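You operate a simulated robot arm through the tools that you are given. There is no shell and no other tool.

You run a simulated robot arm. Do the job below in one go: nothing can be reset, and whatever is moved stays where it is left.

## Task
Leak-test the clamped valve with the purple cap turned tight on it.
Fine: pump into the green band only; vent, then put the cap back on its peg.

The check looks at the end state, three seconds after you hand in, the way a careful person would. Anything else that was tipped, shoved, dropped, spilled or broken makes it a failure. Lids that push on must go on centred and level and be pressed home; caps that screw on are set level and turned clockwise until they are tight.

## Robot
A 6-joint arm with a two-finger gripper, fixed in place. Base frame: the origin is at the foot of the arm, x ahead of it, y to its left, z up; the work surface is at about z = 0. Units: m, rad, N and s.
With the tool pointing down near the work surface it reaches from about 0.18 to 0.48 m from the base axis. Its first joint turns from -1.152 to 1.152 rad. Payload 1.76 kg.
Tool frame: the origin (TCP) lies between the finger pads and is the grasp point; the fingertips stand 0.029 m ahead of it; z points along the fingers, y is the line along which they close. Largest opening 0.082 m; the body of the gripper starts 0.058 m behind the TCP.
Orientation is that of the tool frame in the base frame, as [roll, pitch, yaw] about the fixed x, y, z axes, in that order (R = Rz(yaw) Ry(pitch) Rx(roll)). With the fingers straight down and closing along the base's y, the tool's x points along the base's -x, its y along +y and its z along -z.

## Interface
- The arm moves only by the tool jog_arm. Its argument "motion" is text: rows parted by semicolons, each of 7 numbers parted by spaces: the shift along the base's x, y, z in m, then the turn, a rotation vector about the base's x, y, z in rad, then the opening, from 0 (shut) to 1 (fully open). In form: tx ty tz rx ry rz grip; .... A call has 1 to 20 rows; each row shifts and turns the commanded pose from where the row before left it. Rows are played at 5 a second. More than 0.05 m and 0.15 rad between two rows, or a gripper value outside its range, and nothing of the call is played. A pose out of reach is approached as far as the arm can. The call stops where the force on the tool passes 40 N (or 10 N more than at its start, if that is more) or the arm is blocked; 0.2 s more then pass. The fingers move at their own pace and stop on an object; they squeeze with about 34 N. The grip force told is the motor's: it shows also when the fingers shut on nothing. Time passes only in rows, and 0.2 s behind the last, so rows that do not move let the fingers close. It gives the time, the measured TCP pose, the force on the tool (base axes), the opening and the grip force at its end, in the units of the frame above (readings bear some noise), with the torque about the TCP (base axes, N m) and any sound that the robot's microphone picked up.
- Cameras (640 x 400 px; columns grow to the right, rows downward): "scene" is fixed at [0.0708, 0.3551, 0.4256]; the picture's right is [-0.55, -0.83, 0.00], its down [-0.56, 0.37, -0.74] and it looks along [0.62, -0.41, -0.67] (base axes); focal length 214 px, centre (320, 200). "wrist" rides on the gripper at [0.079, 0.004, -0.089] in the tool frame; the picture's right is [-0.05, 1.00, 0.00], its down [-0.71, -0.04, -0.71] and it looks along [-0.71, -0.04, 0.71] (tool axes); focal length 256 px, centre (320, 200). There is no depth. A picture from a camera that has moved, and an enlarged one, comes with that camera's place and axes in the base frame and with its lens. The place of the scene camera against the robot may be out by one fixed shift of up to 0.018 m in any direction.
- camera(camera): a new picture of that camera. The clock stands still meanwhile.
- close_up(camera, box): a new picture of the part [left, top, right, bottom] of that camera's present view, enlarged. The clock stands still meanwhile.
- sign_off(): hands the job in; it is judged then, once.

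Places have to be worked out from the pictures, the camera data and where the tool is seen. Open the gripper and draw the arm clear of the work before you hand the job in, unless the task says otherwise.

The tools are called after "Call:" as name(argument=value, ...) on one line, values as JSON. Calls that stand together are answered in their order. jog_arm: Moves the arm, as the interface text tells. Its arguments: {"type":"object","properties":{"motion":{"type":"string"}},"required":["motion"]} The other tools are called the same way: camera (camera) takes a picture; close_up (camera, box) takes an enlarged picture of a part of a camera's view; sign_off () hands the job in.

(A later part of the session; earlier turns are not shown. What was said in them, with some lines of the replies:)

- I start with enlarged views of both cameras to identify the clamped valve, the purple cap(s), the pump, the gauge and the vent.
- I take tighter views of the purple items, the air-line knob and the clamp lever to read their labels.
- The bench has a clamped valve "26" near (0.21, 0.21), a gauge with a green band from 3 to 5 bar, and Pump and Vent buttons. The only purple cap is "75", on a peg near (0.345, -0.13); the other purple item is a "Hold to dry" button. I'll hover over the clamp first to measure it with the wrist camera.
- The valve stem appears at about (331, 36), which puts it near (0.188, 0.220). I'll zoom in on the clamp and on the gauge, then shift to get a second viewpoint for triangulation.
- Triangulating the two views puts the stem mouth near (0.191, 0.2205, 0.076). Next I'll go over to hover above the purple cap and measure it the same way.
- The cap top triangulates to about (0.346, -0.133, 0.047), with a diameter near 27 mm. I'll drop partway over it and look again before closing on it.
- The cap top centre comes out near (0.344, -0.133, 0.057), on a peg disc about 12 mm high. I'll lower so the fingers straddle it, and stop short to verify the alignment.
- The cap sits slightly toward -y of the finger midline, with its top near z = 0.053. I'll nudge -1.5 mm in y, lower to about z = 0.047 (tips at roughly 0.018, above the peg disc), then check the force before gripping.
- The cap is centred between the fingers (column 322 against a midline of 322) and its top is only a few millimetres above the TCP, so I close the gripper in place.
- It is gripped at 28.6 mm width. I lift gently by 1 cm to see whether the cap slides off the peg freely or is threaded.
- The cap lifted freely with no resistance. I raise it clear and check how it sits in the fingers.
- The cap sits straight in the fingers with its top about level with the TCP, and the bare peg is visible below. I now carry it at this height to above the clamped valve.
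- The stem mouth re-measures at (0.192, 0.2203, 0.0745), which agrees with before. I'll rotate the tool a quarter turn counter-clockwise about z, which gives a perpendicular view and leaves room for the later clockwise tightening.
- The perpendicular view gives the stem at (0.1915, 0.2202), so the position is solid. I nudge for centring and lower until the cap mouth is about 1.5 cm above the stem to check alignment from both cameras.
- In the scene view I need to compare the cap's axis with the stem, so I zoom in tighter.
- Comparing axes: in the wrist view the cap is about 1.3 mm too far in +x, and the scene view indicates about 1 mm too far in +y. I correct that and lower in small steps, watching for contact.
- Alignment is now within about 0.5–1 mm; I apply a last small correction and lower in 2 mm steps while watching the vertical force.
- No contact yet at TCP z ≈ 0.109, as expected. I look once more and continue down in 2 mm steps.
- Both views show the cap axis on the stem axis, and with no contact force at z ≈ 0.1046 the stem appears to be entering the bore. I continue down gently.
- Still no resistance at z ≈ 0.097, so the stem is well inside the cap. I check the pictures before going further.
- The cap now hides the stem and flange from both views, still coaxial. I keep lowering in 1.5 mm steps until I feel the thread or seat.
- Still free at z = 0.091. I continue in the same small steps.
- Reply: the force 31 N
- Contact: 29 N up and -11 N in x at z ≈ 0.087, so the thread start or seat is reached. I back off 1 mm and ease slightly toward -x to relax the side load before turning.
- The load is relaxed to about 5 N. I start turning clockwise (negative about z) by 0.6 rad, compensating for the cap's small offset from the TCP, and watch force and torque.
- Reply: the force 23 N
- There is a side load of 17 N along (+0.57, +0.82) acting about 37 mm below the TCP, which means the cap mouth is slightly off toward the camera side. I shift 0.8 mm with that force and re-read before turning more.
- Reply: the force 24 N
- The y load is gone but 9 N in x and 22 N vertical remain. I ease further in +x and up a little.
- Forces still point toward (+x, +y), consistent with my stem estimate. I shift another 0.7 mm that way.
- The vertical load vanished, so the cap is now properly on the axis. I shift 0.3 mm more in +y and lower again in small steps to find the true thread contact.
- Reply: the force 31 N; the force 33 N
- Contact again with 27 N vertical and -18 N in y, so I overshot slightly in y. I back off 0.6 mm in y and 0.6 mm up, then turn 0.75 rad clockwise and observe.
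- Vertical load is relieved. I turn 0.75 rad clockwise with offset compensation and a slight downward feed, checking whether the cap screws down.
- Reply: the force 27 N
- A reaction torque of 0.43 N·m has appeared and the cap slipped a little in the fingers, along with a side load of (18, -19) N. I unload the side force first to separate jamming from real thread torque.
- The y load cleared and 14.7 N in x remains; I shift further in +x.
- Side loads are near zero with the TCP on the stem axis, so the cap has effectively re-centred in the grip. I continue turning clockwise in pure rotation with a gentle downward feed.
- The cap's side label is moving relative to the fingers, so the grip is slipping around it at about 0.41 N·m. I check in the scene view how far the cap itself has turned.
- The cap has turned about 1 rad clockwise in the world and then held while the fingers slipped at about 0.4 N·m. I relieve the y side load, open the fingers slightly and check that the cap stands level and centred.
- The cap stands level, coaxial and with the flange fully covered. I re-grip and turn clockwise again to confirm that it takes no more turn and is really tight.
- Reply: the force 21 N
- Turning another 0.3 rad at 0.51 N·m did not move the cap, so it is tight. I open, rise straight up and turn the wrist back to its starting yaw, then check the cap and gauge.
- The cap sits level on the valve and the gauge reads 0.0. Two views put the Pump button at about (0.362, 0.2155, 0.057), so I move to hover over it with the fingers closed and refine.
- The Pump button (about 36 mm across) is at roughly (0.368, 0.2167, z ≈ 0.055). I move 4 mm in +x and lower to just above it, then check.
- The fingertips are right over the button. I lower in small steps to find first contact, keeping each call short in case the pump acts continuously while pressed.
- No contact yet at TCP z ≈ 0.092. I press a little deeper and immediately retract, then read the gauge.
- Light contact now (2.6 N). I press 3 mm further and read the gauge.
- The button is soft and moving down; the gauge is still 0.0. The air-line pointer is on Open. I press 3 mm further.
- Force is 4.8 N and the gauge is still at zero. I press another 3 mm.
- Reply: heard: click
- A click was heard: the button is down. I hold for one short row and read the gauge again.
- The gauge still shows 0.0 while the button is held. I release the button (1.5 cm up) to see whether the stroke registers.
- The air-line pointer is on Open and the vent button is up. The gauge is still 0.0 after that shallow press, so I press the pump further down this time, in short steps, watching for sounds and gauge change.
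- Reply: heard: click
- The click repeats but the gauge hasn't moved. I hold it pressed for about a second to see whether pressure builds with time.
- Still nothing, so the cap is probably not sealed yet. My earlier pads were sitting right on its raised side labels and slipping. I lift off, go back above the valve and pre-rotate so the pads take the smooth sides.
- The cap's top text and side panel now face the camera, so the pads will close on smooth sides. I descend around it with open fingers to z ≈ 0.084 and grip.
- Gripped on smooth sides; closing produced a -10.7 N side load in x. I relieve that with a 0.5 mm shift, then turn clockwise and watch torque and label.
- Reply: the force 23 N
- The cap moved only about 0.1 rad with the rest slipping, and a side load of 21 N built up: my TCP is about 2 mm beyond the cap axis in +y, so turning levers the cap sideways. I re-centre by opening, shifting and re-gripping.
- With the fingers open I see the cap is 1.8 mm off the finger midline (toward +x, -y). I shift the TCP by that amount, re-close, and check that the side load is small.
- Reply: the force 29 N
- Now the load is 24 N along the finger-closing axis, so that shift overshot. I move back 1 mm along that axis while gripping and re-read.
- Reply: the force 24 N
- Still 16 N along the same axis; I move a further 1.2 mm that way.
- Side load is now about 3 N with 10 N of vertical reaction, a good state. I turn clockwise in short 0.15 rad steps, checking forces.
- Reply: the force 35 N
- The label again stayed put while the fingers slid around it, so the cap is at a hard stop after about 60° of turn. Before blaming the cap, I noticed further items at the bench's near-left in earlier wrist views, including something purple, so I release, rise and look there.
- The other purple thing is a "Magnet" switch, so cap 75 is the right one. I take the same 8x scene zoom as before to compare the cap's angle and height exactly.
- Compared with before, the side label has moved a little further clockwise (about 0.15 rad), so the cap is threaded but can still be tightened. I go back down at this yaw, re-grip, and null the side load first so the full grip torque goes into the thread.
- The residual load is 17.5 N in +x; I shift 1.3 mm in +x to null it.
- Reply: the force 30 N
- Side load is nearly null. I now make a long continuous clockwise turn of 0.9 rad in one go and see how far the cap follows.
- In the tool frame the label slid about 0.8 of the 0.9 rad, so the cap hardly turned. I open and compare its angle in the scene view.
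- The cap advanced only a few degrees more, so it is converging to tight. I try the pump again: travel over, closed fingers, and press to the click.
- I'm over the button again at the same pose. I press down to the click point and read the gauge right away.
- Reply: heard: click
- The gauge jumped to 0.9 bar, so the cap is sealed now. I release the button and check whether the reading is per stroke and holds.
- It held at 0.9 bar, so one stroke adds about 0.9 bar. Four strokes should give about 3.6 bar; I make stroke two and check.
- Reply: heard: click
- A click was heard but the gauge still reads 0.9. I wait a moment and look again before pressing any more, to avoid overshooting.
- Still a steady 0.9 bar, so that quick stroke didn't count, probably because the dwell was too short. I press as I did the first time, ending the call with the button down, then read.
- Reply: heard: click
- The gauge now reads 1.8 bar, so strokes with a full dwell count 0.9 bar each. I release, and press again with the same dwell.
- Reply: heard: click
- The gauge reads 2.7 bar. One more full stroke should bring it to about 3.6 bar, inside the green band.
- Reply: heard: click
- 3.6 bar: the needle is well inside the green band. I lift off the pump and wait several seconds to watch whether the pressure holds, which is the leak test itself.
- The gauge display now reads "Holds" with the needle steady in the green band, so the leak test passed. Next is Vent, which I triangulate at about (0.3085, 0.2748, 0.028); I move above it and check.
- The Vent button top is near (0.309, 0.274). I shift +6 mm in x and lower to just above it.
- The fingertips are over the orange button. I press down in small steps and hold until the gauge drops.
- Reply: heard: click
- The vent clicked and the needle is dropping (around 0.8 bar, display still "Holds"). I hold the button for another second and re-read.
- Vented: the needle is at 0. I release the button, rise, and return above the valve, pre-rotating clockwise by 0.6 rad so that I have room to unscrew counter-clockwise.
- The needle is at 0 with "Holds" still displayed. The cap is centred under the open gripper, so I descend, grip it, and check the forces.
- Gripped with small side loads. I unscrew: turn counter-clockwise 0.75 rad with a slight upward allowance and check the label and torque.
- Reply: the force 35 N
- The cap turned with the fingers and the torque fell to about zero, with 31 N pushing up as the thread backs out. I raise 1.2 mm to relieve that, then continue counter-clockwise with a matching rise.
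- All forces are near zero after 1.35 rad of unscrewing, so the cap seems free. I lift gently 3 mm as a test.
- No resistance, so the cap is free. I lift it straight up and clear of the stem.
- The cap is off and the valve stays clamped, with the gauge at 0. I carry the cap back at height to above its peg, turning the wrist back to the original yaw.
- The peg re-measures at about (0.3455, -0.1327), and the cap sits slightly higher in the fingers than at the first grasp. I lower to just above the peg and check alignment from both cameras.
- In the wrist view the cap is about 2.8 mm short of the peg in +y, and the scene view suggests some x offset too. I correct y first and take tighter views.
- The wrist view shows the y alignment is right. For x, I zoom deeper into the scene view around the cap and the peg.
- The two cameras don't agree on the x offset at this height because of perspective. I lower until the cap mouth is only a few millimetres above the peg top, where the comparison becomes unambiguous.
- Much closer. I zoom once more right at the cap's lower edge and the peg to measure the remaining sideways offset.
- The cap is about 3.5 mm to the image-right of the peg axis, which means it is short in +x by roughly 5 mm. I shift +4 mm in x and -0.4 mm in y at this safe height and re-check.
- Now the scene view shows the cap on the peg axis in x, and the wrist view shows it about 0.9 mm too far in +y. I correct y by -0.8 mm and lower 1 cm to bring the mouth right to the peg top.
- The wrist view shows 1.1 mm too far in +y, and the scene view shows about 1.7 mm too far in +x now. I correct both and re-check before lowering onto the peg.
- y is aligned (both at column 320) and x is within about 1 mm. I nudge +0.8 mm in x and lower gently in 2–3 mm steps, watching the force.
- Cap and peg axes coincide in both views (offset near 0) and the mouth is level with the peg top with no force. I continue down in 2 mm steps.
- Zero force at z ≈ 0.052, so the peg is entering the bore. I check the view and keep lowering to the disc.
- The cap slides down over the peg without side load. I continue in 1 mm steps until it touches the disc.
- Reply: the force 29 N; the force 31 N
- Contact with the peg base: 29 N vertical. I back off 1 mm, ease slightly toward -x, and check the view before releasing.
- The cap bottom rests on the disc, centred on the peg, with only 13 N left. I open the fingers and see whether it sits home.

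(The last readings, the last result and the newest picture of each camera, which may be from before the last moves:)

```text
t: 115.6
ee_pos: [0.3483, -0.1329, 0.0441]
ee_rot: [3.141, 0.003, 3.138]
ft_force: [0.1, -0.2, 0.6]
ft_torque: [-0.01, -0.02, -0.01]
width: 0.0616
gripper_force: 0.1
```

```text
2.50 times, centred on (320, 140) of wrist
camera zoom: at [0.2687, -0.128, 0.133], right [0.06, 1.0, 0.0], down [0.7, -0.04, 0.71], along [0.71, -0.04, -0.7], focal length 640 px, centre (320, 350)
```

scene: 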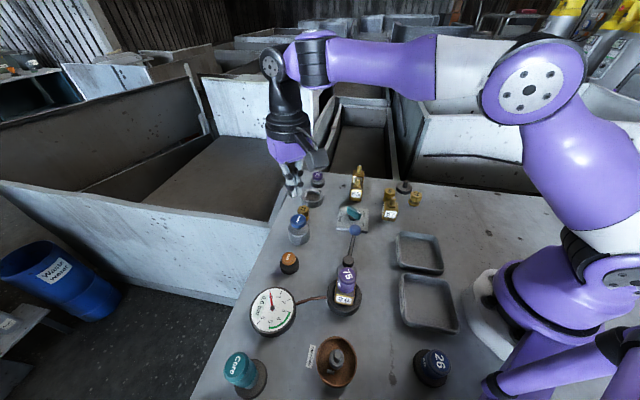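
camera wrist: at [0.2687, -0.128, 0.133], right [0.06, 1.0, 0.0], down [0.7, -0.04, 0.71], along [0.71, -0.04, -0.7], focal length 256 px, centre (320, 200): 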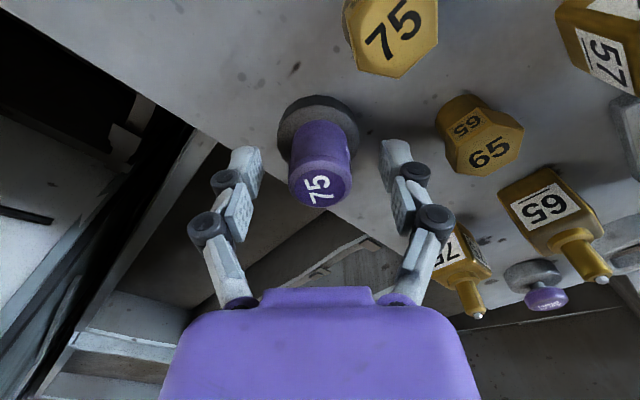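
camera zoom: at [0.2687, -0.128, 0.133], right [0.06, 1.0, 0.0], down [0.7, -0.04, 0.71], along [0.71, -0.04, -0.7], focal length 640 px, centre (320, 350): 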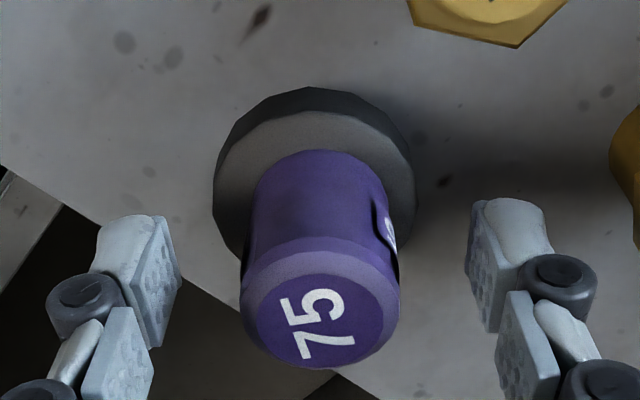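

The cap is home: its top label is at the same image position as at the start (within about 0.5 mm). I lift straight up and clear.

Call:
jog_arm(motion="0 0 0.01 0 0 0 0.75; 0 0 0.02 0 0 0 0.75; 0 0 0.03 0 0 0 0.75; 0 0 0.04 0 0 0 0.75; 0 0 0.04 0 0 0 1; 0 0 0.04 0 0 0 1; 0 0 0 0 0 0 1")

Call:
camera(camera="wrist")

Call:
camera(camera="scene")

Call:
close_up(camera="scene", box=[375, 165, 435, 220])

```text
t: 117.2
ee_pos: [0.3496, -0.1317, 0.2241]
ee_rot: [3.14, 0.003, 3.14]
ft_force: [0.8, 0.2, 0.3]
ft_torque: [-0.01, -0.01, -0.03]
width: 0.0821
gripper_force: 0.1
```

```text
taken
camera wrist: at [0.27, -0.1263, 0.3139], right [0.06, 1.0, 0.0], down [0.7, -0.04, 0.71], along [0.71, -0.04, -0.71], focal length 256 px, centre (320, 200)
```

wrist: 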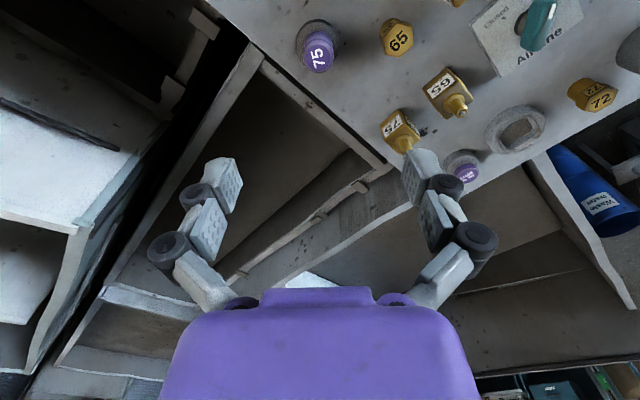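

```text
taken
```

scene: 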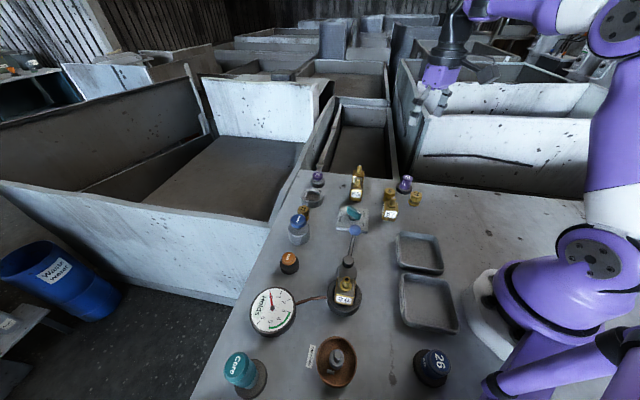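

```text
7.27 times, centred on (405, 192) of scene
camera zoom: at [0.0708, 0.3551, 0.4256], right [-0.55, -0.83, 0.0], down [-0.56, 0.37, -0.74], along [0.62, -0.41, -0.67], focal length 1560 px, centre (-298, 254)
```

zoom: 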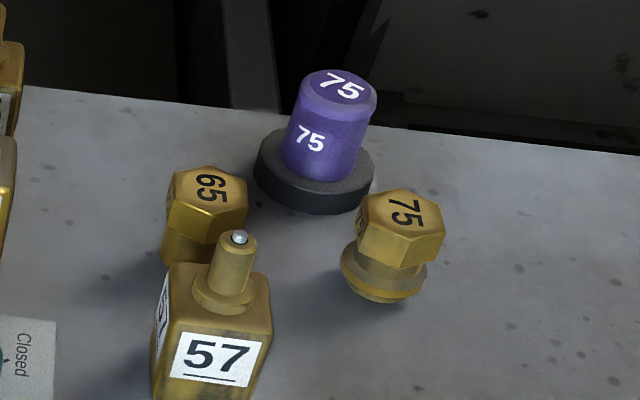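

The cap stands level on its peg exactly as at the start, and the neighbours are untouched. I draw the arm back toward its start pose and do a last check of the gauge and clamp.

Call:
jog_arm(motion="-0.023 0.0385 0.02 0 0 0 1; -0.023 0.0385 0.02 0 0 0 1; -0.023 0.0385 0.02 0 0 0 1; -0.023 0.0385 0.02 0 0 0 1; -0.023 0.0385 0.03 0 0 0 1; 0 0 0 0 0 0 1; 0 0 0 0 0 0 1")

Call:
close_up(camera="scene", box=[200, 240, 480, 400])

Call:
close_up(camera="scene", box=[260, 160, 460, 285])

Call:
camera(camera="wrist")

```text
refused: row 5 steps farther than a row can; nothing moved
```

```text
2.29 times, centred on (340, 320) of scene
camera zoom: at [0.0708, 0.3551, 0.4256], right [-0.55, -0.83, 0.0], down [-0.56, 0.37, -0.74], along [0.62, -0.41, -0.67], focal length 490 px, centre (274, -74)
```

zoom: 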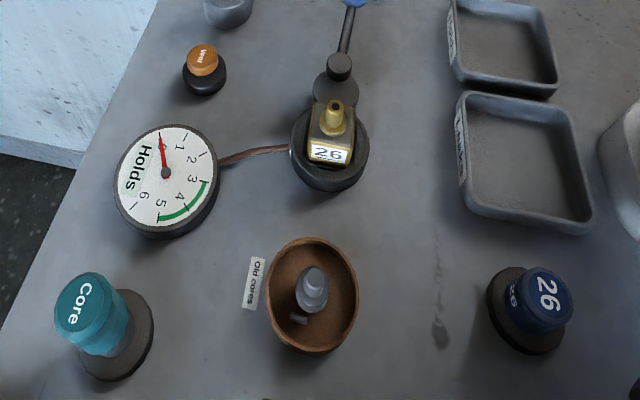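

```text
3.20 times, centred on (360, 222) of scene
camera zoom: at [0.0708, 0.3551, 0.4256], right [-0.55, -0.83, 0.0], down [-0.56, 0.37, -0.74], along [0.62, -0.41, -0.67], focal length 686 px, centre (192, 128)
```

zoom: 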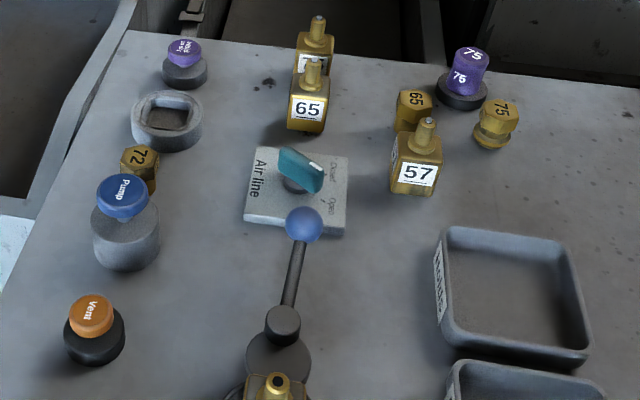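

```text
taken
camera wrist: at [0.27, -0.1263, 0.3139], right [0.06, 1.0, 0.0], down [0.7, -0.04, 0.71], along [0.71, -0.04, -0.71], focal length 256 px, centre (320, 200)
```

wrist: 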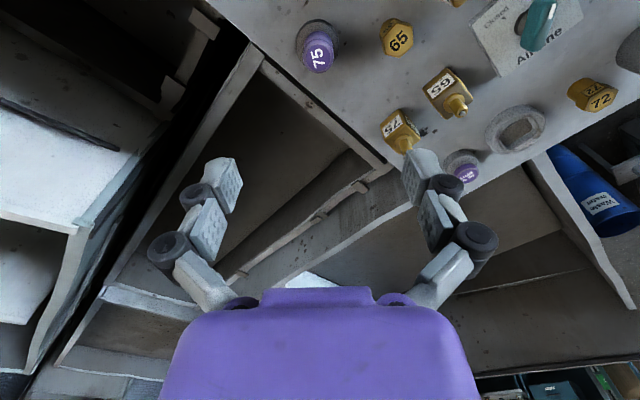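

That retreat was refused because the last row was too long, and nothing moved. Everything on the bench matches the start: gauge at 0, "Holds" shown, valve 26 clamped. I repeat the retreat with shorter rows.

Call:
jog_arm(motion="-0.02 0.034 0.02 0 0 0 1; -0.02 0.034 0.02 0 0 0 1; -0.02 0.034 0.02 0 0 0 1; -0.02 0.034 0.02 0 0 0 1; -0.02 0.034 0.02 0 0 0 1; 0 0 0 0 0 0 1; 0 0 0 0 0 0 1")

Call:
camera(camera="scene")

```text
t: 118.8
ee_pos: [0.2474, 0.0371, 0.3221]
ee_rot: [-3.141, 0.003, 3.141]
ft_force: [0.7, 0.5, -0.6]
ft_torque: [0.0, 0.01, 0.02]
width: 0.082
gripper_force: 0.1
```

```text
taken
```

scene: 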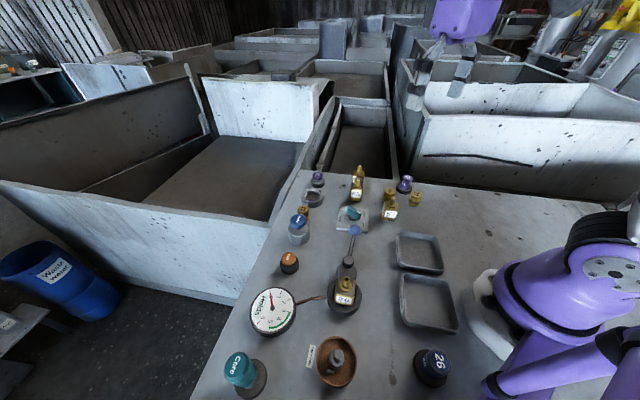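

The arm is clear with the gripper open, the valve was tested at 3.6 bar ("Holds") and vented to 0, and the purple cap is back on its peg with nothing else moved. I hand the job in.

Call:
sign_off()

```text
The job is handed in.
```

I leak-tested the clamped valve (26) with the purple cap (75) tight on it. It held at 3.6 bar, and the gauge display read "Holds".

- **Tightening:** The first tightening did not seal. The pump gave no pressure on two presses, so I re-gripped and turned the cap further until it did.
- **Pressure:** I pumped in 0.9 bar steps up to 3.6 bar, inside the green band (3 to 5 bar), and never went above that. The needle had not moved when I checked about four seconds later.
- **Vent:** I held the vent button until the needle was at 0.
- **Cap:** I unscrewed the cap and put it back on its peg. It stands level, and the cameras show it in the same spot as at the start.

In the last pictures the valve is still clamped and nothing else on the bench has moved. The arm was drawn back with the gripper open before I handed the job in.
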